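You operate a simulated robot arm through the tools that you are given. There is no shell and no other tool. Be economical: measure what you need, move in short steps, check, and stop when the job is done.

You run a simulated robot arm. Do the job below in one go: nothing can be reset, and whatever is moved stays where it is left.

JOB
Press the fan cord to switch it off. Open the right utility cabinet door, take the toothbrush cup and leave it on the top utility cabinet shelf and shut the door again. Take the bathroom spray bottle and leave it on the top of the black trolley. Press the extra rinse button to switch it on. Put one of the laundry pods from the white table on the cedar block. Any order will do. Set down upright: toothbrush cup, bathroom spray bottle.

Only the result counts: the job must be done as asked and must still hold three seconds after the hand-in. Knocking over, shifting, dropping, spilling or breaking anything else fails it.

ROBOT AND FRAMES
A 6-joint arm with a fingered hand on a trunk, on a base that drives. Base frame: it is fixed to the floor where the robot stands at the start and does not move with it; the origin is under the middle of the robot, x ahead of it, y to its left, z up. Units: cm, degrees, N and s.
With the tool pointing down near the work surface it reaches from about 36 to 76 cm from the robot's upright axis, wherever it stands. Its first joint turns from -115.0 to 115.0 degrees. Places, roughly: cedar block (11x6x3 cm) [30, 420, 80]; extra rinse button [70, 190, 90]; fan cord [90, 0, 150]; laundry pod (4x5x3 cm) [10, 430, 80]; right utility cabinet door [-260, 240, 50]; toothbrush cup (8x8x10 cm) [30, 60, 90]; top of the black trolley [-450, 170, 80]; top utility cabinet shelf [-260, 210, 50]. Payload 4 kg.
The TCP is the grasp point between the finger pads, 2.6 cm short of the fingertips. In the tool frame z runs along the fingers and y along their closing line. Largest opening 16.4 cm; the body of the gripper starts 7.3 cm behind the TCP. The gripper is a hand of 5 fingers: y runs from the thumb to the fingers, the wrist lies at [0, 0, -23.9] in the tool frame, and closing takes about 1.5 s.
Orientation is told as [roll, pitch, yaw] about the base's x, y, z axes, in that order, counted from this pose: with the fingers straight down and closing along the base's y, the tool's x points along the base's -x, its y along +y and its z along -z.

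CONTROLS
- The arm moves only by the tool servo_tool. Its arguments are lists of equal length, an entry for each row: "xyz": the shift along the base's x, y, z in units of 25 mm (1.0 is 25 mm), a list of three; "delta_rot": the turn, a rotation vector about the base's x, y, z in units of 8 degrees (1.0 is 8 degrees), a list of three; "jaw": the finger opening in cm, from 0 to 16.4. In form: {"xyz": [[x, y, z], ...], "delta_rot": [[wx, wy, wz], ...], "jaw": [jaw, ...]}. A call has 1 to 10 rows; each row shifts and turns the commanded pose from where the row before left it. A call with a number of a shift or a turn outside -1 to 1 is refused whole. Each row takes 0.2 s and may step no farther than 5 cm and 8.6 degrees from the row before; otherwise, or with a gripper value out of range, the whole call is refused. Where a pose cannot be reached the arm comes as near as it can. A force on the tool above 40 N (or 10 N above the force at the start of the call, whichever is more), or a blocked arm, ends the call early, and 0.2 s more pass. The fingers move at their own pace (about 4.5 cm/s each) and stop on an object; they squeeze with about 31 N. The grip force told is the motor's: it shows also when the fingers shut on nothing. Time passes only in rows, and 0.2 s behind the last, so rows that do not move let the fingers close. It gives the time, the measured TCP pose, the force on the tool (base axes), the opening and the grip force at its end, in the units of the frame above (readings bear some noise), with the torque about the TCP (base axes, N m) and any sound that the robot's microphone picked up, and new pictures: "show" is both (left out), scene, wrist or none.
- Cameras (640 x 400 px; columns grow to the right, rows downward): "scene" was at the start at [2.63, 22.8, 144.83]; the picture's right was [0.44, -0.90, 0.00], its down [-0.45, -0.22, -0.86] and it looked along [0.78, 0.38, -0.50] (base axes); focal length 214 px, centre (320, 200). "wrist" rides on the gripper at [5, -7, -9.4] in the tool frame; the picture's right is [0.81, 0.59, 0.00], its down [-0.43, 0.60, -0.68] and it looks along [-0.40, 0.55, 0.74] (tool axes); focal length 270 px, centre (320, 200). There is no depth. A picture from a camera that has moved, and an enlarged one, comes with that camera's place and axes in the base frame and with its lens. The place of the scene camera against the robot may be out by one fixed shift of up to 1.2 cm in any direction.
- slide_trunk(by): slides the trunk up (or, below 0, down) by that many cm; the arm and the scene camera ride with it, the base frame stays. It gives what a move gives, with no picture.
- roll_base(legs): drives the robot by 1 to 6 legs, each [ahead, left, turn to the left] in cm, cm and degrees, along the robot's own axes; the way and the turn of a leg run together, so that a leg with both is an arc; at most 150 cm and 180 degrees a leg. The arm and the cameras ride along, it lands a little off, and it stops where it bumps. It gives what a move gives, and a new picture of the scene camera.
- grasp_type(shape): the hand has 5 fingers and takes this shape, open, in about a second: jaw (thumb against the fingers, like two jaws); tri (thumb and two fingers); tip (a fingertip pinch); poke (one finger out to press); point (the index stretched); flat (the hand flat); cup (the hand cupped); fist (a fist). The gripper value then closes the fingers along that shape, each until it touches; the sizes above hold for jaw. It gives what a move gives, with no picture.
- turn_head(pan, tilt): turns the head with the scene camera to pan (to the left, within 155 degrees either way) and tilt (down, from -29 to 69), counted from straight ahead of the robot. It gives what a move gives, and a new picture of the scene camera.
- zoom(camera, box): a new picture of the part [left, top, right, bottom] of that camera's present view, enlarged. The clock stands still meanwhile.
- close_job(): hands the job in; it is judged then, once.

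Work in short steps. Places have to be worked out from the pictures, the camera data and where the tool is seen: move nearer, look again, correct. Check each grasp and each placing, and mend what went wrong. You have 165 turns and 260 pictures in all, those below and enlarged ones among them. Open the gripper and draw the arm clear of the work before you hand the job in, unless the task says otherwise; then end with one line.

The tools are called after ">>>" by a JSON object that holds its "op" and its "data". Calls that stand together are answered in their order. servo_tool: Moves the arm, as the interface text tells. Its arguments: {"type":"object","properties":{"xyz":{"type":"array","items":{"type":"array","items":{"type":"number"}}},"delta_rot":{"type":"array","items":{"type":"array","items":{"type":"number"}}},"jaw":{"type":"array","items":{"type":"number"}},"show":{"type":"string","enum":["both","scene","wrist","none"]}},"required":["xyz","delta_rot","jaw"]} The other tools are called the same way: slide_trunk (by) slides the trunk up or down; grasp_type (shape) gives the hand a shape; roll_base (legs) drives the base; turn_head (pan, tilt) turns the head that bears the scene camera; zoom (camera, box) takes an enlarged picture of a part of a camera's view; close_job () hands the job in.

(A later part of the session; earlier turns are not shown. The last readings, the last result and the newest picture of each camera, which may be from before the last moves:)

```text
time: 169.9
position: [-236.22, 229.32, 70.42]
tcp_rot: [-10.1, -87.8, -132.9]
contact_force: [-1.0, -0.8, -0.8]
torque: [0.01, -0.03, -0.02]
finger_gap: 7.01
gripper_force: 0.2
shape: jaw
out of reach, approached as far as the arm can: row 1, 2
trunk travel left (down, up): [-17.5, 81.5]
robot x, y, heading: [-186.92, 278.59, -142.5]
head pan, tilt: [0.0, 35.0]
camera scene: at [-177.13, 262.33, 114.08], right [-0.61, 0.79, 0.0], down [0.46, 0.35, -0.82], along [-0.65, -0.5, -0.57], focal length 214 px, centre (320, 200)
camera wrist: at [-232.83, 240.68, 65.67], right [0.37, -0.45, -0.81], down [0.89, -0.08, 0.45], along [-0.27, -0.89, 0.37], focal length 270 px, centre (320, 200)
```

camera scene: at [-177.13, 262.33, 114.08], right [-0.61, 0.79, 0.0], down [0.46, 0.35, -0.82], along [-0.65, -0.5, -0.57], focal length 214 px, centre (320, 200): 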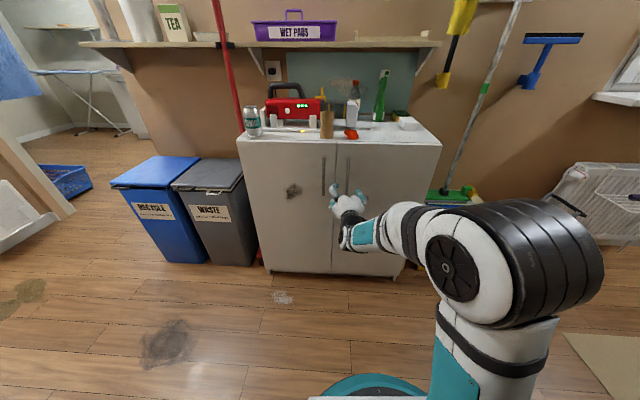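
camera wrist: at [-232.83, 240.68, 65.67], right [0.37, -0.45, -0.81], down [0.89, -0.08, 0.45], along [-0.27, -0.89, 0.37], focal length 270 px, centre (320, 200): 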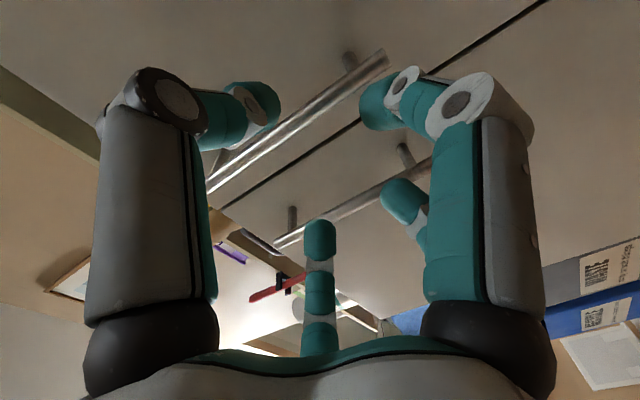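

The bar lies between thumb and fingers. I advance 9 cm and close.

>>> {"op": "servo_tool", "data": {"xyz": [[-0.64, -0.48, 0], [-0.64, -0.48, 0], [-0.64, -0.48, 0], [-0.64, -0.48, 0], [-0.3, -0.22, 0], [0, 0, 0], [0, 0, 0], [0, 0, 0], [0, 0, 0], [0, 0, 0]], "delta_rot": [[0, 0, 0], [0, 0, 0], [0, 0, 0], [0, 0, 0], [0, 0, 0], [0, 0, 0], [0, 0, 0], [0, 0, 0], [0, 0, 0], [0, 0, 0]], "jaw": [7, 7, 7, 7, 7, 4, 2, 0, 0, 0], "show": "wrist"}}

```text
time: 170.6
position: [-239.85, 226.74, 70.54]
tcp_rot: [-8.7, -88.0, -134.4]
contact_force: [22.8, 20.3, 5.2]
torque: [-0.47, 0.63, -0.4]
finger_gap: 7.21
gripper_force: 0.0
shape: jaw
trunk travel left (down, up): [-17.5, 81.5]
robot x, y, heading: [-186.64, 278.51, -142.5]
head pan, tilt: [0.0, 35.0]
stopped in row 3: the force on the tool passed its limit (the readings are from after the stop); the commanded pose is now the measured one
camera wrist: at [-236.51, 237.96, 65.87], right [0.37, -0.45, -0.81], down [0.89, -0.08, 0.45], along [-0.27, -0.89, 0.37], focal length 270 px, centre (320, 200)
```

wrist: 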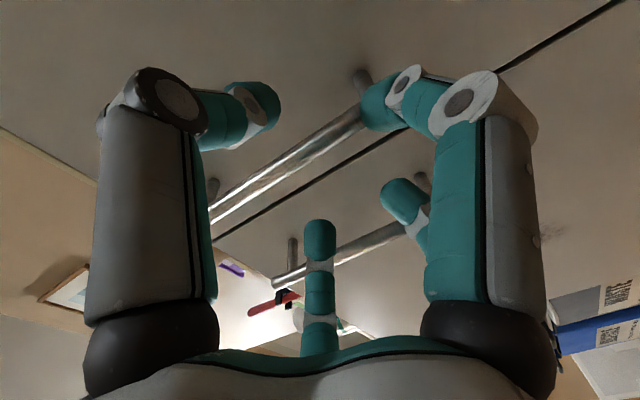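

Contact at v≈55.8, probably finger tips on one of the bars. I back off 2 cm, zoom the wrist view to understand.

>>> {"op": "servo_tool", "data": {"xyz": [[0.6, 0.45, 0]], "delta_rot": [[0, 0, 0]], "jaw": [5], "show": "none"}}

>>> {"op": "zoom", "data": {"camera": "scene", "box": [290, 130, 410, 230]}}

>>> {"op": "zoom", "data": {"camera": "wrist", "box": [180, 30, 500, 330]}}

```text
time: 171.0
position: [-238.73, 227.52, 70.35]
tcp_rot: [-9.5, -87.8, -133.8]
contact_force: [-0.2, -0.4, -0.1]
torque: [0.0, -0.02, 0.01]
finger_gap: 5.04
gripper_force: 0.1
shape: jaw
trunk travel left (down, up): [-17.5, 81.5]
robot x, y, heading: [-186.72, 278.22, -142.9]
head pan, tilt: [0.0, 35.0]
```

```text
4.00 times, centred on (350, 180) of scene
camera zoom: at [-177.17, 262.29, 114.07], right [-0.61, 0.79, 0.0], down [0.46, 0.35, -0.82], along [-0.65, -0.5, -0.57], focal length 858 px, centre (200, 280)
```

zoom: 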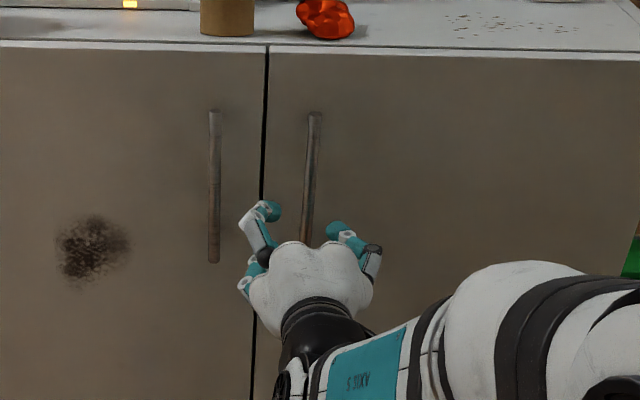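

```text
1.33 times, centred on (340, 180) of wrist
camera zoom: at [-235.29, 238.88, 65.64], right [0.37, -0.45, -0.81], down [0.89, -0.08, 0.45], along [-0.27, -0.89, 0.37], focal length 360 px, centre (293, 227)
```

zoom: 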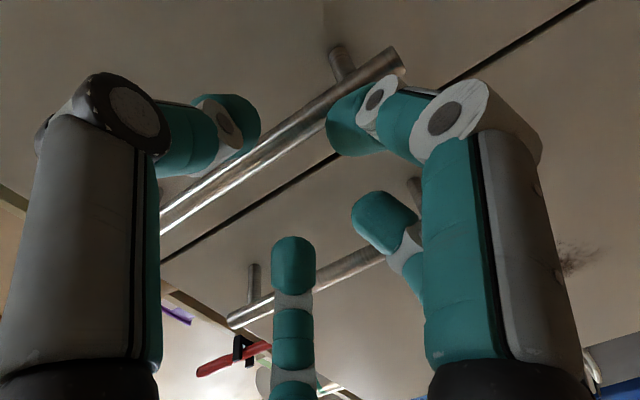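

The bar is clearly between thumb and index. With the narrower opening I advance slowly again and close.

>>> {"op": "servo_tool", "data": {"xyz": [[-0.45, -0.25, 0.2], [-0.4, -0.3, 0.2], [-0.4, -0.3, 0], [-0.3, -0.22, 0], [0, 0, 0], [0, 0, 0], [0, 0, 0], [0, 0, 0]], "delta_rot": [[0, 0, 0], [0, 0, 0], [0, 0, 0], [0, 0, 0], [0, 0, 0], [0, 0, 0], [0, 0, 0], [0, 0, 0]], "jaw": [5, 5, 5, 5, 3, 1, 0, 0], "show": "wrist"}}

```text
time: 171.6
position: [-240.12, 226.76, 71.24]
tcp_rot: [-8.5, -87.5, -134.7]
contact_force: [23.2, 21.5, 3.6]
torque: [-0.14, 0.22, -0.28]
finger_gap: 5.19
gripper_force: 0.0
shape: jaw
trunk travel left (down, up): [-17.5, 81.5]
robot x, y, heading: [-186.62, 278.69, -142.5]
head pan, tilt: [0.0, 35.0]
stopped in row 2: the force on the tool passed its limit (the readings are from after the stop); the commanded pose is now the measured one
camera wrist: at [-236.64, 238.11, 66.45], right [0.38, -0.45, -0.81], down [0.89, -0.08, 0.46], along [-0.27, -0.89, 0.36], focal length 270 px, centre (320, 200)
```

wrist: 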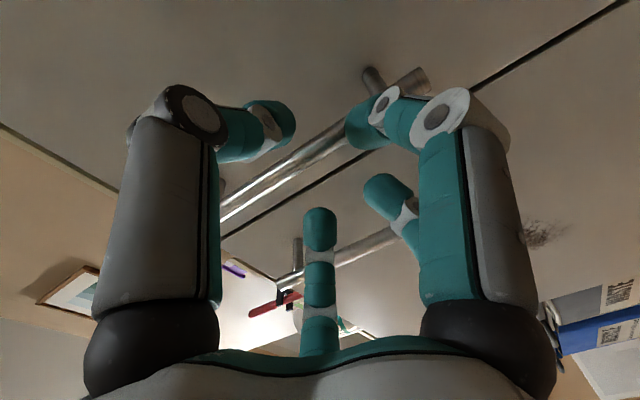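

The index tip lands on the bar: the tips' true middle sits ~1.7 cm to the thumb side of TCP. I back off, open to 8.5, shift ~1 cm, and advance again.

>>> {"op": "servo_tool", "data": {"xyz": [[0.64, 0.48, 0], [0.24, -0.32, 0], [-0.45, -0.34, 0], [-0.45, -0.34, 0], [-0.4, -0.3, 0], [-0.32, -0.24, 0]], "delta_rot": [[0, 0, 0], [0, 0, 0], [0, 0, 0], [0, 0, 0], [0, 0, 0], [0, 0, 0]], "jaw": [8.5, 8.5, 8.5, 8.5, 8.5, 8.5], "show": "wrist"}}

```text
time: 172.6
position: [-239.37, 226.01, 71.15]
tcp_rot: [-8.1, -87.7, -135.0]
contact_force: [26.3, 21.7, 5.0]
torque: [-0.59, 0.91, -0.64]
finger_gap: 8.5
gripper_force: 0.0
shape: jaw
trunk travel left (down, up): [-17.5, 81.5]
robot x, y, heading: [-186.45, 279.04, -142.2]
head pan, tilt: [0.0, 35.0]
stopped in row 4: the force on the tool passed its limit (the readings are from after the stop); the commanded pose is now the measured one
camera wrist: at [-236.02, 237.29, 66.54], right [0.38, -0.45, -0.81], down [0.89, -0.08, 0.46], along [-0.27, -0.89, 0.36], focal length 270 px, centre (320, 200)
```

wrist: 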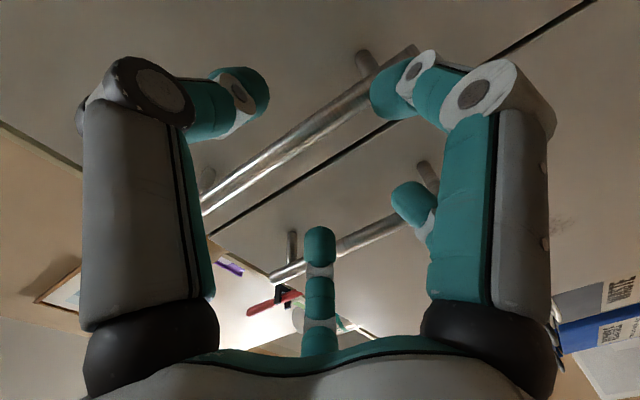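

Triangulating again, the bar itself is at v≈56 and the tips are touching the door, so the bar is already at the pads. I ease back 0.5 cm and close.

>>> {"op": "servo_tool", "data": {"xyz": [[0.16, 0.12, 0], [0, 0, 0], [0, 0, 0], [0, 0, 0], [0, 0, 0], [0, 0, 0], [0, 0, 0]], "delta_rot": [[0, 0, 0], [0, 0, 0], [0, 0, 0], [0, 0, 0], [0, 0, 0], [0, 0, 0], [0, 0, 0]], "jaw": [7, 5, 3, 1, 0, 0, 0], "show": "wrist"}}

```text
time: 174.2
position: [-239.34, 226.16, 71.05]
tcp_rot: [-8.1, -87.5, -135.1]
contact_force: [-0.8, 0.2, 0.6]
torque: [0.03, 0.0, 0.01]
finger_gap: 0.67
gripper_force: 29.7
shape: jaw
trunk travel left (down, up): [-17.5, 81.5]
robot x, y, heading: [-186.8, 278.22, -142.5]
head pan, tilt: [0.0, 35.0]
camera wrist: at [-235.84, 237.45, 66.34], right [0.38, -0.44, -0.81], down [0.88, -0.08, 0.46], along [-0.27, -0.89, 0.36], focal length 270 px, centre (320, 200)
```

wrist: 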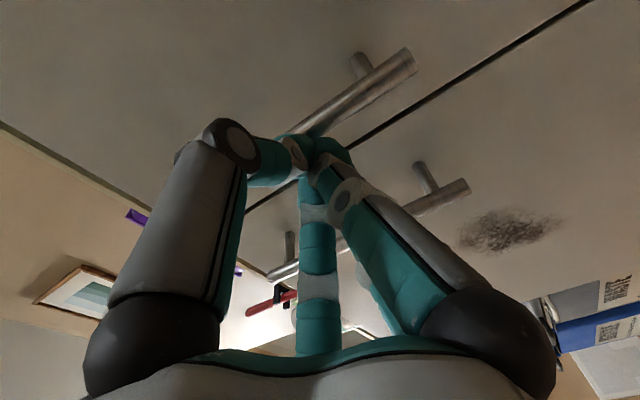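

The fingers seem closed around the bar. I pull 3 cm straight back and see whether the door follows.

>>> {"op": "servo_tool", "data": {"xyz": [[0.32, 0.24, 0], [0.32, 0.24, 0], [0.32, 0.24, 0], [0, 0, 0]], "delta_rot": [[0, 0, 0], [0, 0, 0], [0, 0, 0], [0, 0, 0]], "jaw": [0, 0, 0, 0], "show": "wrist"}}

>>> {"op": "zoom", "data": {"camera": "scene", "box": [260, 120, 440, 270]}}

```text
time: 175.2
position: [-237.0, 227.92, 71.13]
tcp_rot: [-7.9, -87.5, -135.3]
contact_force: [1.0, 0.0, 0.7]
torque: [0.0, -0.02, 0.0]
finger_gap: 0.66
gripper_force: 30.8
shape: jaw
trunk travel left (down, up): [-17.5, 81.5]
robot x, y, heading: [-186.44, 278.84, -142.5]
head pan, tilt: [0.0, 35.0]
camera wrist: at [-233.56, 239.23, 66.42], right [0.38, -0.45, -0.81], down [0.88, -0.08, 0.46], along [-0.27, -0.89, 0.36], focal length 270 px, centre (320, 200)
```

wrist: 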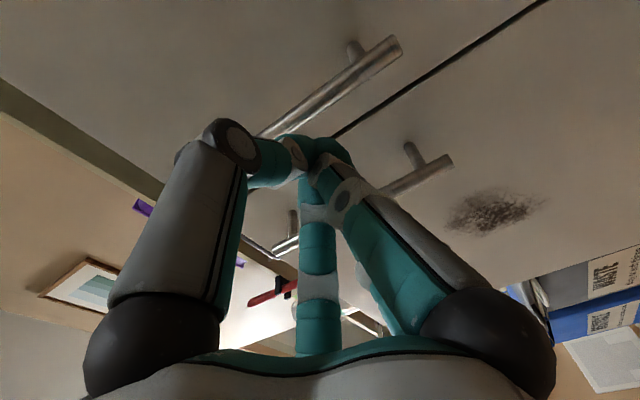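

```text
2.67 times, centred on (350, 195) of scene
camera zoom: at [-177.04, 262.4, 114.08], right [-0.61, 0.79, 0.0], down [0.46, 0.35, -0.82], along [-0.65, -0.5, -0.57], focal length 572 px, centre (240, 213)
```

zoom: 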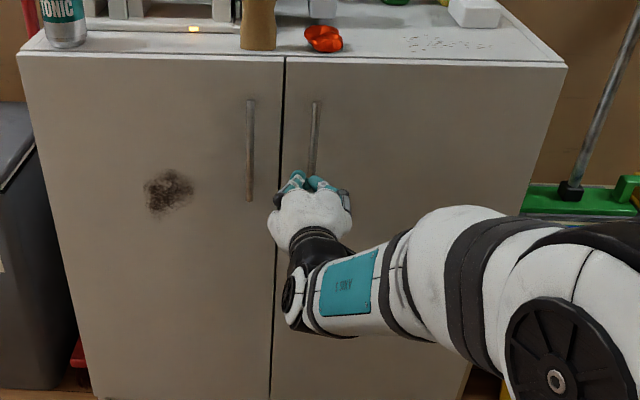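

The grip missed: 0.66 is just the closed hand, and some other fingertip met the bar first. I back off and try the fingertip-pinch shape, which has fewer fingers in the way.

>>> {"op": "servo_tool", "data": {"xyz": [[0.64, 0.48, 0], [0.64, 0.48, 0]], "delta_rot": [[0, 0, 0], [0, 0, 0]], "jaw": [6, 6], "show": "none"}}

>>> {"op": "grasp_type", "data": {"shape": "tip"}}

>>> {"op": "zoom", "data": {"camera": "wrist", "box": [0, 0, 640, 400]}}

>>> {"op": "zoom", "data": {"camera": "scene", "box": [290, 130, 410, 230]}}

```text
time: 175.8
position: [-233.69, 230.29, 71.0]
tcp_rot: [-8.8, -87.4, -134.3]
contact_force: [0.1, 0.5, -0.4]
torque: [0.01, 0.01, 0.01]
finger_gap: 5.96
gripper_force: 0.1
shape: jaw
trunk travel left (down, up): [-17.5, 81.5]
robot x, y, heading: [-186.56, 278.67, -142.6]
head pan, tilt: [0.0, 35.0]
```

```text
time: 176.7
position: [-233.75, 230.32, 70.95]
tcp_rot: [-8.1, -87.5, -135.1]
contact_force: [-0.1, 0.2, 0.3]
torque: [-0.01, 0.0, 0.02]
finger_gap: 16.38
gripper_force: 0.1
shape: tip
trunk travel left (down, up): [-17.5, 81.5]
robot x, y, heading: [-186.59, 278.88, -142.5]
head pan, tilt: [0.0, 35.0]
```

```text
1.00 times, centred on (320, 200) of wrist
camera zoom: at [-230.32, 241.57, 66.36], right [0.38, -0.45, -0.81], down [0.88, -0.08, 0.46], along [-0.27, -0.89, 0.36], focal length 270 px, centre (320, 200)
```

zoom: 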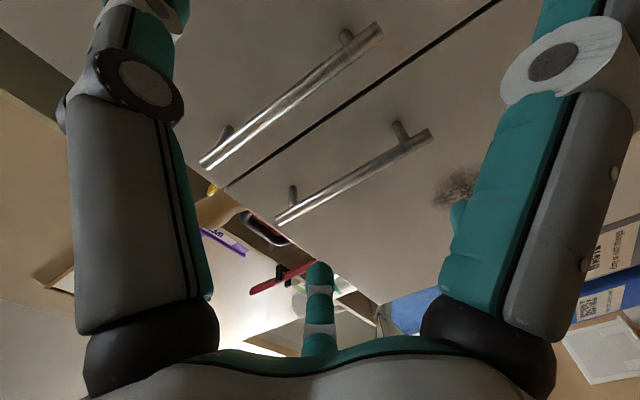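

```text
4.00 times, centred on (350, 180) of scene
camera zoom: at [-177.04, 262.4, 114.08], right [-0.61, 0.79, 0.0], down [0.46, 0.35, -0.82], along [-0.65, -0.5, -0.57], focal length 858 px, centre (200, 280)
```

zoom: 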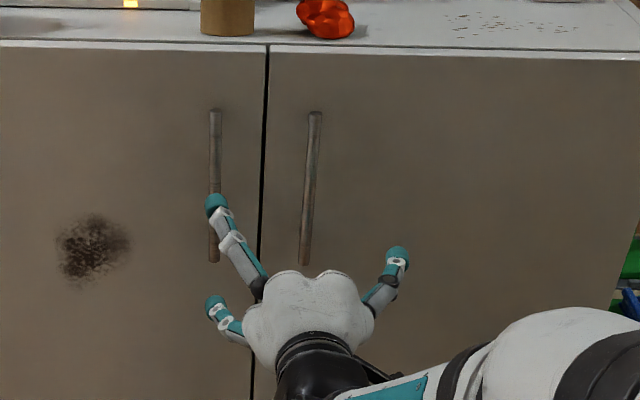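

Bar now triangulated at u≈326.2, v≈59.3, z≈64–80. I narrow the pinch to 7 here and look at which fingers stick out.

>>> {"op": "servo_tool", "data": {"xyz": [[0, 0, 0], [0, 0, 0], [0, 0, 0], [0, 0, 0], [0, 0, 0], [0, 0, 0]], "delta_rot": [[0, 0, 0], [0, 0, 0], [0, 0, 0], [0, 0, 0], [0, 0, 0], [0, 0, 0]], "jaw": [14, 12, 10, 8, 7, 7], "show": "wrist"}}

>>> {"op": "zoom", "data": {"camera": "scene", "box": [310, 150, 390, 220]}}

```text
time: 178.1
position: [-233.73, 230.29, 71.03]
tcp_rot: [-8.1, -87.5, -135.1]
contact_force: [0.1, -0.2, 0.0]
torque: [-0.02, 0.02, -0.01]
finger_gap: 7.06
gripper_force: 0.1
shape: tip
trunk travel left (down, up): [-17.5, 81.5]
robot x, y, heading: [-186.37, 278.55, -143.0]
head pan, tilt: [0.0, 35.0]
camera wrist: at [-230.3, 241.58, 66.36], right [0.38, -0.45, -0.81], down [0.88, -0.08, 0.46], along [-0.27, -0.89, 0.36], focal length 270 px, centre (320, 200)
```

wrist: 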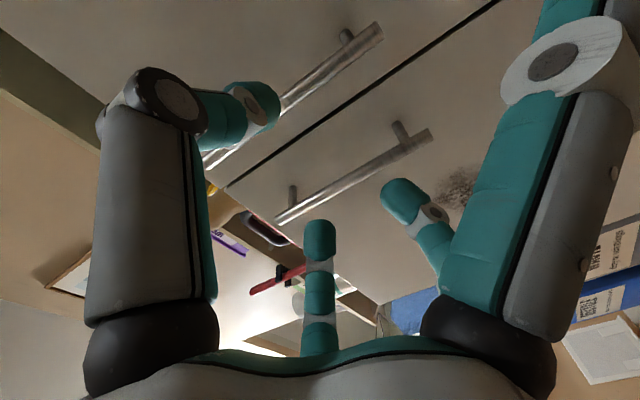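

```text
5.71 times, centred on (350, 185) of scene
camera zoom: at [-177.04, 262.39, 114.08], right [-0.61, 0.79, 0.0], down [0.46, 0.35, -0.82], along [-0.65, -0.5, -0.57], focal length 1226 px, centre (149, 286)
```

zoom: 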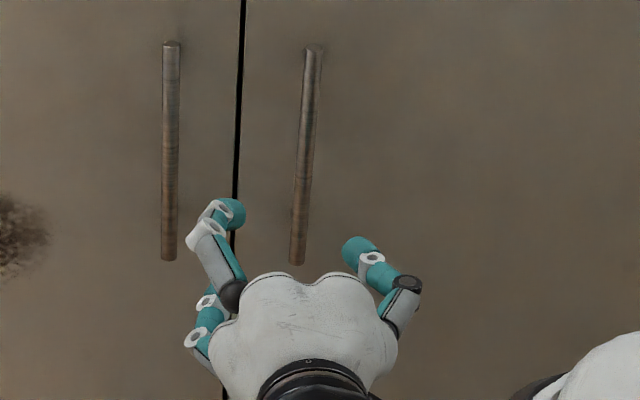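

Insight: opened fingers straighten and reach further, so the tips were on the door with the bar between them, and closing drew them back short of the bar. I return to jaw shape, then close while advancing.

>>> {"op": "grasp_type", "data": {"shape": "jaw"}}

>>> {"op": "servo_tool", "data": {"xyz": [[0, 0, 0], [0, 0, 0], [0, 0, 0], [0, 0, 0], [0, 0, 0], [-0.4, -0.3, 0], [-0.4, -0.3, 0], [-0.4, -0.3, 0], [-0.4, -0.3, 0], [-0.4, -0.3, 0]], "delta_rot": [[0, 0, 0], [0, 0, 0], [0, 0, 0], [0, 0, 0], [0, 0, 0], [0, 0, 0], [0, 0, 0], [0, 0, 0], [0, 0, 0], [0, 0, 0]], "jaw": [14, 12, 10, 8, 7, 6.5, 6.5, 6.5, 6.5, 6.5], "show": "none"}}

>>> {"op": "servo_tool", "data": {"xyz": [[-0.16, -0.12, 0], [-0.16, -0.12, 0], [-0.2, -0.15, 0], [-0.2, -0.15, 0], [-0.16, -0.12, 0], [-0.1, -0.08, 0], [0, 0, 0], [0, 0, 0]], "delta_rot": [[0, 0, 0], [0, 0, 0], [0, 0, 0], [0, 0, 0], [0, 0, 0], [0, 0, 0], [0, 0, 0], [0, 0, 0]], "jaw": [5, 3.5, 2, 1, 0, 0, 0, 0], "show": "wrist"}}

```text
time: 179.0
position: [-233.8, 230.25, 71.15]
tcp_rot: [-8.1, -87.5, -135.1]
contact_force: [-0.1, 0.3, 0.4]
torque: [-0.01, 0.02, -0.01]
finger_gap: 16.4
gripper_force: 0.0
shape: jaw
trunk travel left (down, up): [-17.5, 81.5]
robot x, y, heading: [-186.38, 278.56, -142.5]
head pan, tilt: [0.0, 35.0]
```

```text
time: 181.2
position: [-238.74, 226.76, 71.07]
tcp_rot: [-7.9, -87.5, -135.2]
contact_force: [0.2, -0.5, 0.3]
torque: [-0.02, -0.02, 0.02]
finger_gap: 6.52
gripper_force: 0.0
shape: jaw
trunk travel left (down, up): [-17.5, 81.5]
robot x, y, heading: [-186.56, 278.61, -142.4]
head pan, tilt: [0.0, 35.0]
```

```text
time: 183.0
position: [-240.98, 224.68, 71.05]
tcp_rot: [-9.6, -87.4, -133.6]
contact_force: [22.0, 3.2, -3.6]
torque: [-0.01, 0.33, -0.25]
finger_gap: 2.32
gripper_force: 31.6
shape: jaw
trunk travel left (down, up): [-17.5, 81.5]
robot x, y, heading: [-186.67, 278.39, -142.6]
head pan, tilt: [0.0, 35.0]
camera wrist: at [-237.56, 236.0, 66.4], right [0.38, -0.44, -0.81], down [0.89, -0.08, 0.46], along [-0.27, -0.89, 0.36], focal length 270 px, centre (320, 200)
```

wrist: 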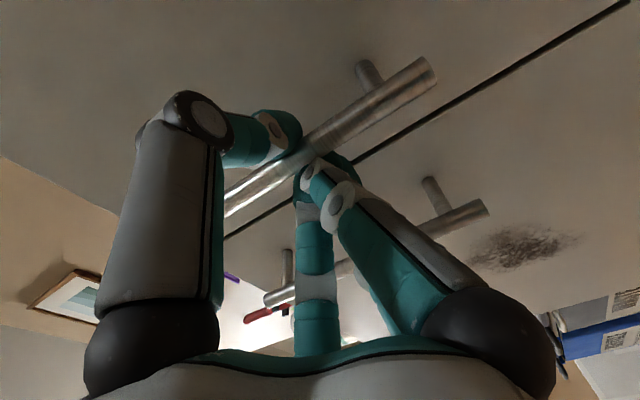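

The bar is gripped (gap 2.3, 31 N). I pull it along the door's arc with a slight yaw, in small steps.

>>> {"op": "servo_tool", "data": {"xyz": [[0.58, 0.6, 0], [0.58, 0.6, 0], [0.58, 0.6, 0], [0.46, 0.7, 0], [0.46, 0.7, 0], [0.46, 0.7, 0]], "delta_rot": [[0, 0, 0.33], [0, 0, 0.33], [0, 0, 0.33], [0, 0, 0.33], [0, 0, 0.33], [0, 0, 0.33]], "jaw": [0, 0, 0, 0, 0, 0], "show": "both"}}

```text
time: 183.6
position: [-237.14, 226.59, 71.14]
tcp_rot: [0.8, -86.7, -141.3]
contact_force: [-10.1, 8.5, -4.9]
torque: [-0.14, -0.17, -0.07]
finger_gap: 2.3
gripper_force: 30.7
shape: jaw
out of reach, approached as far as the arm can: row 1, 2, 3
trunk travel left (down, up): [-17.5, 81.5]
robot x, y, heading: [-186.93, 278.54, -142.9]
head pan, tilt: [0.0, 35.0]
stopped in row 3: the force on the tool passed its limit (the readings are from after the stop); the commanded pose is now the measured one
camera scene: at [-177.41, 262.43, 114.1], right [-0.6, 0.8, 0.0], down [0.46, 0.35, -0.82], along [-0.65, -0.49, -0.57], focal length 214 px, centre (320, 200)
camera wrist: at [-234.18, 237.99, 66.63], right [0.41, -0.42, -0.81], down [0.88, -0.04, 0.47], along [-0.23, -0.9, 0.36], focal length 270 px, centre (320, 200)
```

scene: 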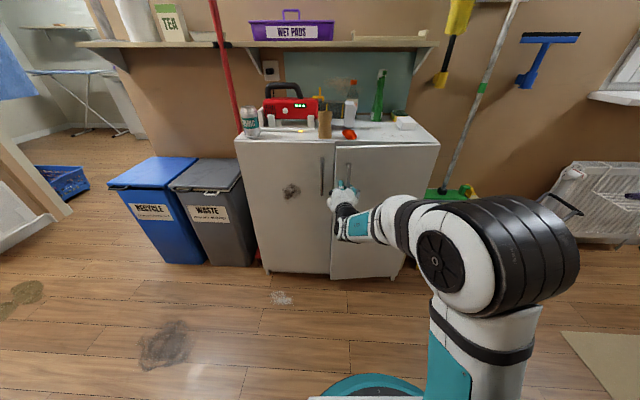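
wrist: 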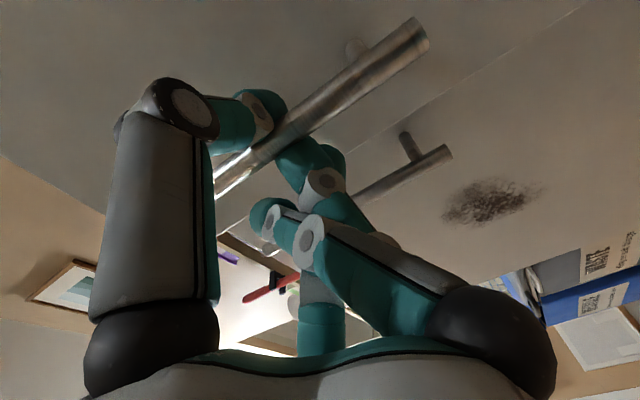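

The door is moving. I continue the pull with more sideways motion toward the hinge side, without rotation.

>>> {"op": "servo_tool", "data": {"xyz": [[0.2, 0.6, 0], [0.36, 0.6, 0], [0.36, 0.6, 0], [0.36, 0.6, 0]], "delta_rot": [[0, 0, 0], [0, 0, 0], [0, 0, 0], [0, 0, 0]], "jaw": [0, 0, 0, 0], "show": "both"}}

```text
time: 184.6
position: [-233.17, 231.7, 71.4]
tcp_rot: [-0.3, -86.5, -140.4]
contact_force: [-10.1, 5.5, -20.1]
torque: [-0.46, -0.55, 0.2]
finger_gap: 2.24
gripper_force: 30.7
shape: jaw
out of reach, approached as far as the arm can: row 3, 4
trunk travel left (down, up): [-17.5, 81.5]
robot x, y, heading: [-186.63, 278.72, -142.8]
head pan, tilt: [0.0, 35.0]
camera scene: at [-177.44, 262.33, 114.06], right [-0.6, 0.8, 0.0], down [0.46, 0.35, -0.82], along [-0.65, -0.49, -0.58], focal length 214 px, centre (320, 200)
camera wrist: at [-230.1, 243.32, 66.78], right [0.41, -0.42, -0.81], down [0.88, -0.05, 0.47], along [-0.24, -0.9, 0.35], focal length 270 px, centre (320, 200)
```

scene: 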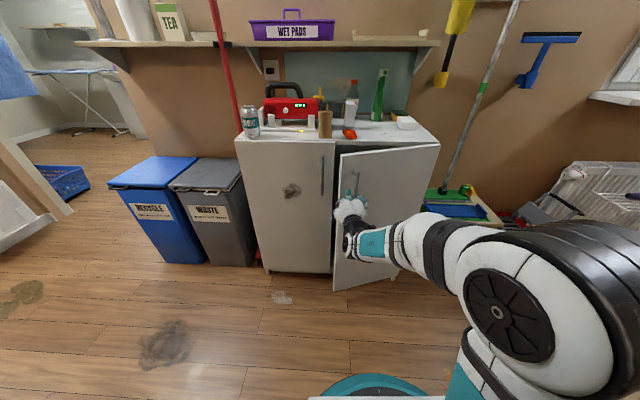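
wrist: 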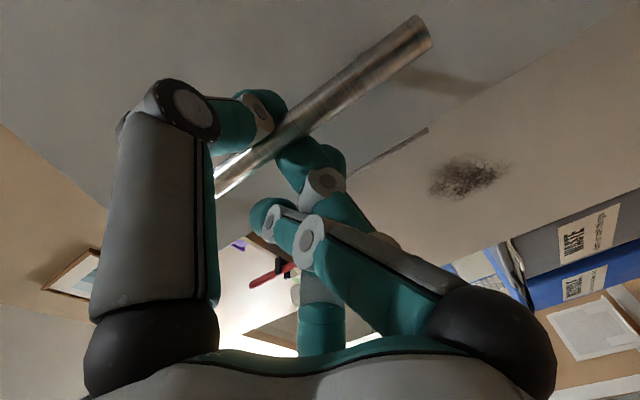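

Door is ~17° open and following. I continue along the arc.

>>> {"op": "servo_tool", "data": {"xyz": [[0.38, 0.73, 0], [0.38, 0.73, 0], [0.38, 0.73, 0], [0.28, 0.78, 0], [0.28, 0.78, 0], [0.28, 0.78, 0]], "delta_rot": [[0, 0, 0], [0, 0, 0], [0, 0, 0], [0, 0, 0], [0, 0, 0], [0, 0, 0]], "jaw": [0, 0, 0, 0, 0, 0], "show": "both"}}

```text
time: 185.1
position: [-231.66, 234.06, 71.38]
tcp_rot: [2.3, -86.0, -143.4]
contact_force: [-12.6, 4.5, -10.7]
torque: [-0.28, -0.28, 0.22]
finger_gap: 2.2
gripper_force: 30.5
shape: jaw
out of reach, approached as far as the arm can: row 1, 2
trunk travel left (down, up): [-17.5, 81.5]
robot x, y, heading: [-186.42, 278.9, -143.0]
head pan, tilt: [0.0, 35.0]
stopped in row 2: the force on the tool passed its limit (the readings are from after the stop); the commanded pose is now the measured one
camera scene: at [-177.51, 262.39, 114.12], right [-0.6, 0.8, 0.0], down [0.46, 0.34, -0.82], along [-0.65, -0.49, -0.57], focal length 214 px, centre (320, 200)
camera wrist: at [-228.64, 245.59, 66.8], right [0.41, -0.43, -0.81], down [0.88, -0.06, 0.48], along [-0.25, -0.9, 0.35], focal length 270 px, centre (320, 200)
```

scene: 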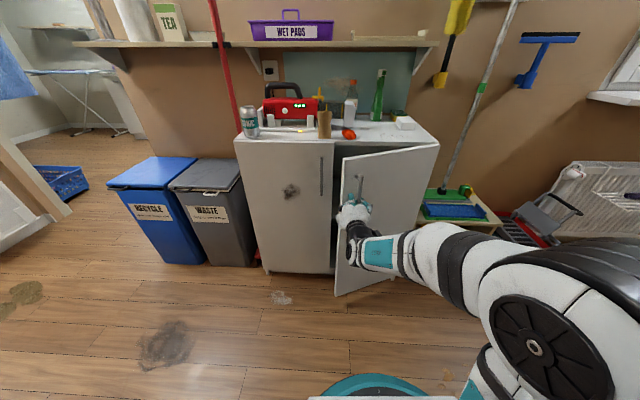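
wrist: 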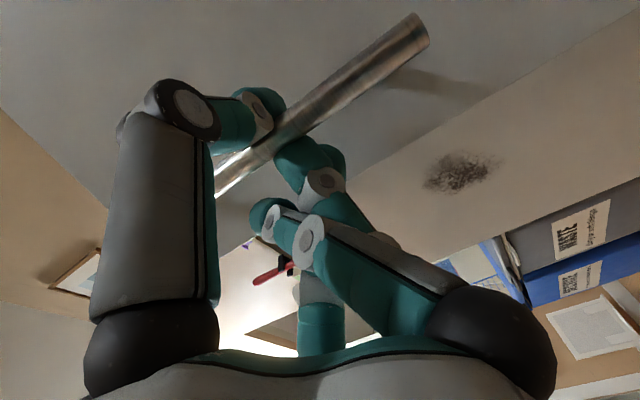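

Door ~22° open, edge standing clear. I release, back off, and will push from the inside of the edge instead.

>>> {"op": "servo_tool", "data": {"xyz": [[0, 0, 0], [0, 0, 0], [0, 0, 0], [0.4, 0.3, 0], [0.64, 0.48, 0], [0.64, 0.48, 0], [0.4, 0.1, 0]], "delta_rot": [[0, 0, 0], [0, 0, 0], [0, 0, 0], [0, 0, 0], [0, 0, 0], [0, 0, 0], [0, 0, 0]], "jaw": [3, 6, 8, 8, 8, 4, 1], "show": "scene"}}

```text
time: 186.7
position: [-226.38, 236.99, 71.79]
tcp_rot: [-0.5, -86.4, -140.3]
contact_force: [0.2, 0.0, -0.2]
torque: [-0.01, 0.01, -0.01]
finger_gap: 8.46
gripper_force: 0.1
shape: jaw
out of reach, approached as far as the arm can: row 7
trunk travel left (down, up): [-17.5, 81.5]
robot x, y, heading: [-186.88, 278.9, -143.1]
head pan, tilt: [0.0, 35.0]
camera scene: at [-177.27, 262.4, 114.08], right [-0.6, 0.8, 0.0], down [0.46, 0.35, -0.82], along [-0.65, -0.49, -0.57], focal length 214 px, centre (320, 200)
```

scene: 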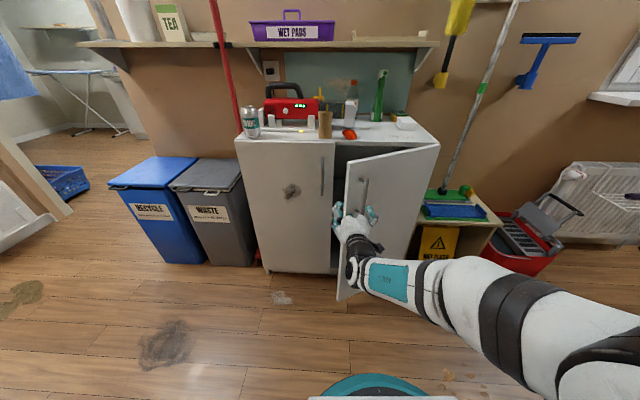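

I move the closed hand left of the door edge, then forward behind it.

>>> {"op": "servo_tool", "data": {"xyz": [[0.67, -0.9, 0], [0.67, -0.9, 0], [0.67, -0.9, 0], [0.67, -0.9, 0], [0.67, -0.9, 0], [-0.8, -0.6, 0], [-0.8, -0.6, 0], [-0.8, -0.6, 0], [-0.8, -0.6, 0], [-0.6, -0.45, 0]], "delta_rot": [[0, 0, 0], [0, 0, 0], [0, 0, 0], [0, 0, 0], [0, 0, 0], [0, 0, 0], [0, 0, 0], [0, 0, 0], [0, 0, 0], [0, 0, 0]], "jaw": [6, 4, 2, 1, 1, 1, 1, 1, 1, 1], "show": "both"}}

```text
time: 188.9
position: [-227.76, 218.63, 71.74]
tcp_rot: [0.7, -86.5, -141.7]
contact_force: [-0.1, 0.3, 0.7]
torque: [0.02, 0.04, -0.05]
finger_gap: 1.02
gripper_force: 0.1
shape: jaw
trunk travel left (down, up): [-17.5, 81.5]
robot x, y, heading: [-186.77, 278.81, -143.1]
head pan, tilt: [0.0, 35.0]
camera scene: at [-177.29, 262.41, 114.08], right [-0.6, 0.8, 0.0], down [0.46, 0.35, -0.82], along [-0.65, -0.49, -0.57], focal length 214 px, centre (320, 200)
camera wrist: at [-224.58, 230.08, 67.11], right [0.41, -0.43, -0.81], down [0.88, -0.05, 0.47], along [-0.25, -0.9, 0.35], focal length 270 px, centre (320, 200)
```

scene: 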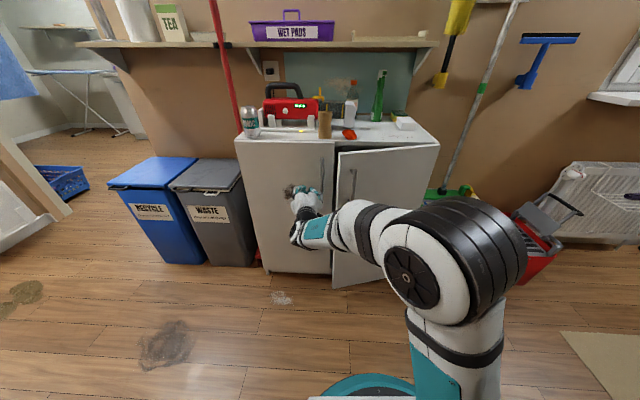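
wrist: 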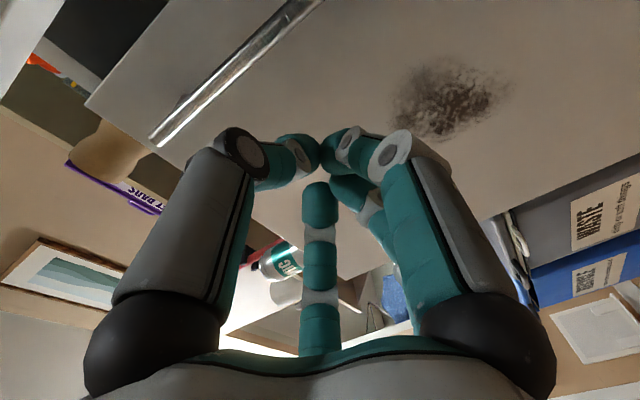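

The door relaxed to ~12°, edge at about u≈323, v≈54. I lower below the left handle, go further in, then sweep right.

>>> {"op": "servo_tool", "data": {"xyz": [[0, 0, -0.9], [0, 0, -0.9], [0, 0, -0.9], [0, 0, -0.9], [0, 0, -0.9], [0, 0, -0.9], [0, 0, -0.9], [-0.64, -0.48, 0], [-0.64, -0.48, 0], [-0.4, -0.3, 0]], "delta_rot": [[0, 0, 0], [0, 0, 0], [0, 0, 0], [0, 0, 0], [0, 0, 0], [0, 0, 0], [0, 0, 0], [0, 0, 0], [0, 0, 0], [0, 0, 0]], "jaw": [0, 0, 0, 0, 0, 0, 0, 0, 0, 0], "show": "both"}}

```text
time: 191.1
position: [-231.93, 215.63, 55.98]
tcp_rot: [0.6, -86.5, -141.6]
contact_force: [-0.4, -0.4, -0.9]
torque: [-0.02, 0.01, 0.01]
finger_gap: 0.0
gripper_force: 30.4
shape: jaw
trunk travel left (down, up): [-17.5, 81.5]
robot x, y, heading: [-186.65, 278.67, -143.1]
head pan, tilt: [0.0, 35.0]
camera scene: at [-177.3, 262.4, 114.08], right [-0.6, 0.8, 0.0], down [0.46, 0.35, -0.82], along [-0.65, -0.49, -0.57], focal length 214 px, centre (320, 200)
camera wrist: at [-228.85, 227.08, 51.34], right [0.41, -0.43, -0.81], down [0.88, -0.05, 0.47], along [-0.25, -0.9, 0.35], focal length 270 px, centre (320, 200)
```

scene: 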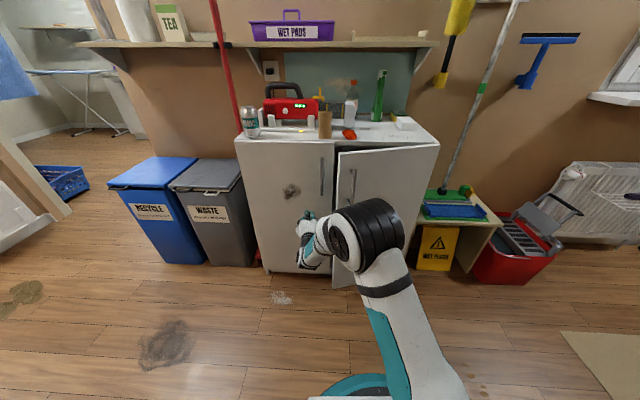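
wrist: 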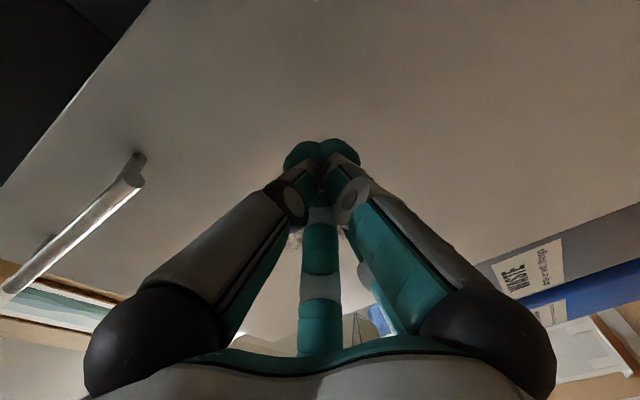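

Fingers are at the door edge level. I yaw the hand ~40° so the fingertips point into the gap behind the door, then move right into it.

>>> {"op": "servo_tool", "data": {"xyz": [[0.16, 0.12, 0], [0, 0, 0], [0, 0, 0], [0, 0, 0], [0, 0, 0], [-0.5, 0.64, 0], [-0.5, 0.64, 0], [-0.5, 0.64, 0], [-0.5, 0.64, 0]], "delta_rot": [[0, 0, -1], [0, 0, -1], [0, 0, -1], [0, 0, -1], [0, 0, -1], [0, 0, 0], [0, 0, 0], [0, 0, 0], [0, 0, 0]], "jaw": [0, 0, 0, 0, 0, 0, 0, 0, 0], "show": "both"}}

```text
time: 193.1
position: [-236.38, 222.23, 55.97]
tcp_rot: [0.2, -86.5, 178.7]
contact_force: [1.2, -0.8, -0.1]
torque: [-0.02, 0.02, 0.02]
finger_gap: 0.0
gripper_force: 30.9
shape: jaw
trunk travel left (down, up): [-17.5, 81.5]
robot x, y, heading: [-186.84, 278.5, -143.0]
head pan, tilt: [0.0, 35.0]
camera scene: at [-177.29, 262.39, 114.08], right [-0.6, 0.8, 0.0], down [0.46, 0.35, -0.82], along [-0.65, -0.49, -0.57], focal length 214 px, centre (320, 200)
camera wrist: at [-226.7, 229.0, 51.35], right [0.04, -0.59, -0.81], down [0.64, -0.61, 0.47], along [-0.77, -0.53, 0.35], focal length 270 px, centre (320, 200)
```

scene: 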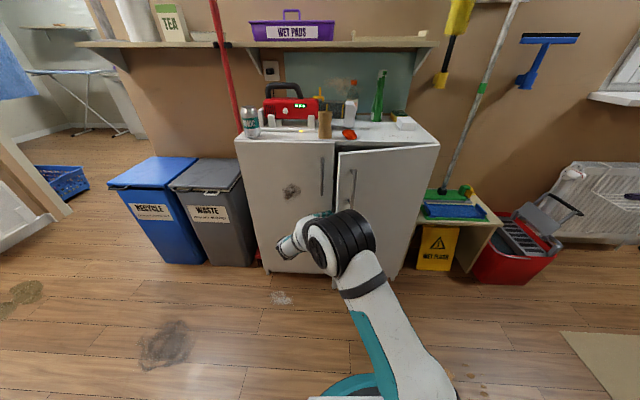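
wrist: 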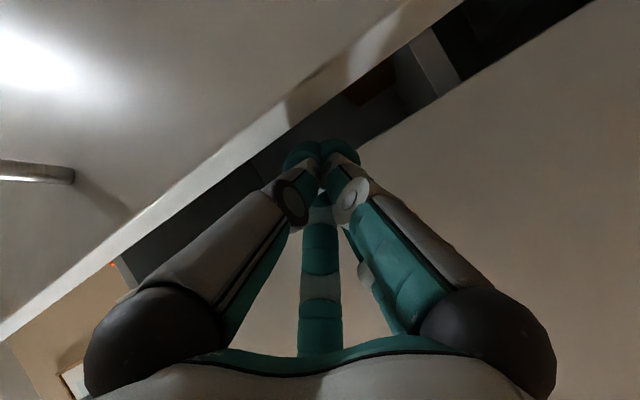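

The fingertips point exactly into the gap. I push in ~6 cm along the pointing direction, then draw the door outward.

>>> {"op": "servo_tool", "data": {"xyz": [[-0.8, 0, 0], [-0.8, 0, 0], [-0.8, 0, 0], [0.3, 0.6, 0], [0.3, 0.6, 0], [0.3, 0.6, 0]], "delta_rot": [[0, 0, 0], [0, 0, 0], [0, 0, 0], [0, 0, 0], [0, 0, 0], [0, 0, 0]], "jaw": [0, 0, 0, 0, 0, 0], "show": "both"}}

```text
time: 194.5
position: [-240.17, 226.78, 56.0]
tcp_rot: [1.1, -86.4, 178.0]
contact_force: [2.0, -0.7, -0.4]
torque: [-0.1, -0.09, -0.34]
finger_gap: 0.0
gripper_force: 30.7
shape: jaw
trunk travel left (down, up): [-17.5, 81.5]
robot x, y, heading: [-186.89, 278.78, -142.8]
head pan, tilt: [0.0, 35.0]
camera scene: at [-177.29, 262.39, 114.07], right [-0.6, 0.8, 0.0], down [0.46, 0.35, -0.82], along [-0.65, -0.49, -0.57], focal length 214 px, centre (320, 200)
camera wrist: at [-230.49, 233.48, 51.35], right [0.04, -0.59, -0.81], down [0.64, -0.61, 0.47], along [-0.77, -0.53, 0.35], focal length 270 px, centre (320, 200)
```

scene: 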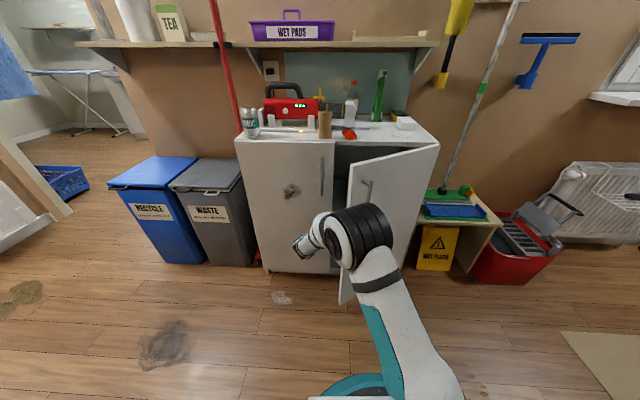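
wrist: 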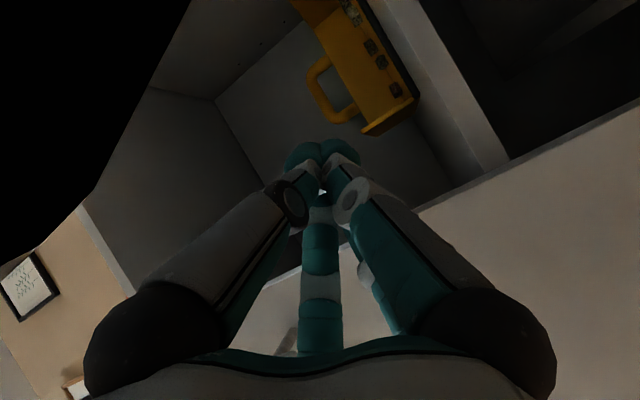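

The door swings open nicely (~30°). I continue sweeping along the opening arc.

>>> {"op": "servo_tool", "data": {"xyz": [[0.4, 0.92, 0], [0.4, 0.92, 0], [0.4, 0.92, 0], [0.4, 0.92, 0], [0.05, 1, 0], [0.05, 1, 0], [0.05, 1, 0], [0.05, 1, 0]], "delta_rot": [[0, 0, 0], [0, 0, 0], [0, 0, 0], [0, 0, 0], [0, 0, 0], [0, 0, 0], [0, 0, 0], [0, 0, 0]], "jaw": [0, 0, 0, 0, 0, 0, 0, 0], "show": "scene"}}

```text
time: 196.3
position: [-235.64, 246.08, 56.0]
tcp_rot: [1.1, -86.5, 177.8]
contact_force: [-0.5, -0.5, -0.1]
torque: [-0.01, -0.01, 0.01]
finger_gap: 0.0
gripper_force: 31.2
shape: jaw
trunk travel left (down, up): [-17.5, 81.5]
robot x, y, heading: [-186.68, 278.42, -143.0]
head pan, tilt: [0.0, 35.0]
camera scene: at [-177.31, 262.39, 114.08], right [-0.6, 0.8, 0.0], down [0.46, 0.35, -0.82], along [-0.65, -0.49, -0.57], focal length 214 px, centre (320, 200)
```

scene: 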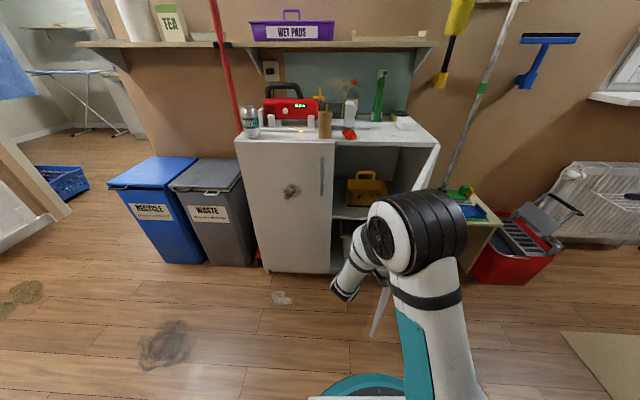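

Door ~75° open, the shelf with the yellow box is visible. A little more push.

>>> {"op": "servo_tool", "data": {"xyz": [[-0.3, 0.9, 0], [-0.3, 0.9, 0], [-0.3, 0.9, 0], [-0.4, 0.9, 0], [-0.5, 0.8, 0]], "delta_rot": [[0, 0, 0], [0, 0, 0], [0, 0, 0], [0, 0, 0], [0, 0, 0]], "jaw": [0, 0, 0, 0, 0], "show": "scene"}}

```text
time: 196.8
position: [-236.55, 249.3, 55.61]
tcp_rot: [-4.8, -86.1, -176.4]
contact_force: [-0.1, -0.2, 1.0]
torque: [0.01, 0.0, 0.01]
finger_gap: 0.0
gripper_force: 31.3
shape: jaw
trunk travel left (down, up): [-17.5, 81.5]
robot x, y, heading: [-186.46, 278.83, -142.9]
head pan, tilt: [0.0, 35.0]
stopped in row 2: the force on the tool passed its limit (the readings are from after the stop); the commanded pose is now the measured one
camera scene: at [-177.19, 262.42, 114.07], right [-0.6, 0.8, 0.0], down [0.46, 0.35, -0.82], along [-0.65, -0.49, -0.57], focal length 214 px, centre (320, 200)
```

scene: 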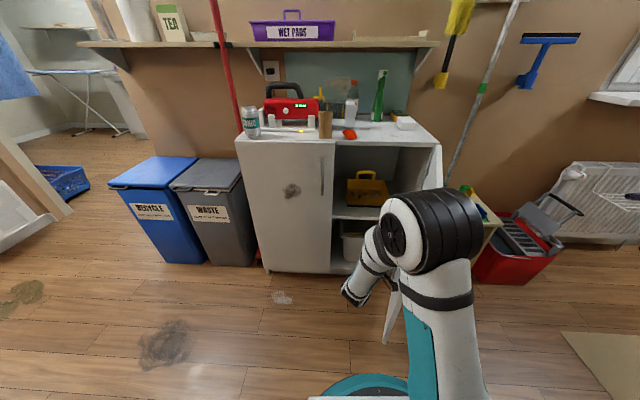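

The door is near edge-on now and something resists; that's open enough. I zoom to inspect the shelf and door.

>>> {"op": "zoom", "data": {"camera": "scene", "box": [300, 120, 500, 270]}}

```text
2.67 times, centred on (400, 195) of scene
camera zoom: at [-177.19, 262.42, 114.07], right [-0.6, 0.8, 0.0], down [0.46, 0.35, -0.82], along [-0.65, -0.49, -0.57], focal length 572 px, centre (107, 213)
```

zoom: 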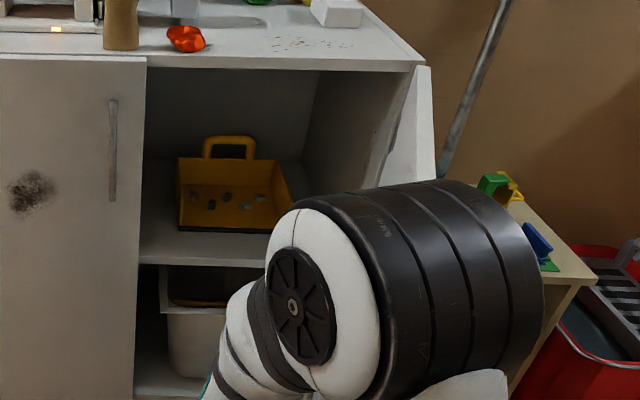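

Top shelf: toolbox occupies u≈329–352 behind v≈70; a ~9 cm strip in front is free for the cup. I strafe left out of the door's swing, away from the cabinet.

>>> {"op": "roll_base", "data": {"legs": [[0, 90, 0], [0, 60, 0]]}}

>>> {"op": "turn_head", "data": {"pan": -50, "tilt": 30}}

```text
time: 204.5
position: [-144.03, 130.37, 55.61]
tcp_rot: [-4.4, -86.2, -175.0]
contact_force: [0.7, 0.2, -0.8]
torque: [0.02, 0.01, 0.0]
finger_gap: 0.02
gripper_force: 30.8
shape: jaw
trunk travel left (down, up): [-17.5, 81.5]
robot x, y, heading: [-95.2, 161.19, -141.3]
head pan, tilt: [0.0, 35.0]
camera scene: at [-85.27, 145.19, 114.08], right [-0.62, 0.78, 0.0], down [0.45, 0.36, -0.82], along [-0.64, -0.51, -0.57], focal length 214 px, centre (320, 200)
```

scene: 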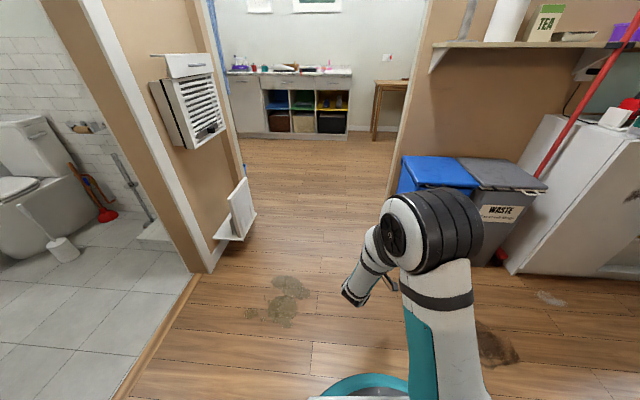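

```text
time: 205.7
position: [-144.13, 130.45, 55.6]
tcp_rot: [-4.5, -86.2, -175.2]
contact_force: [0.4, -0.3, -0.3]
torque: [0.04, 0.01, 0.0]
finger_gap: 0.02
gripper_force: 31.1
shape: jaw
trunk travel left (down, up): [-17.5, 81.5]
robot x, y, heading: [-95.48, 161.36, -141.5]
head pan, tilt: [-50.0, 30.0]
camera scene: at [-87.26, 152.46, 114.86], right [0.2, 0.98, 0.0], down [0.49, -0.1, -0.87], along [-0.85, 0.17, -0.5], focal length 214 px, centre (320, 200)
```

scene: 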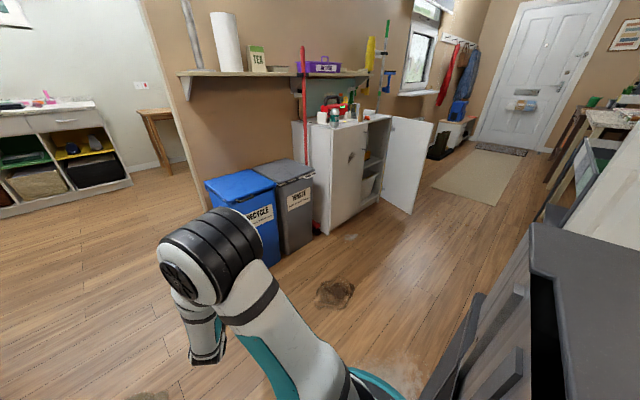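

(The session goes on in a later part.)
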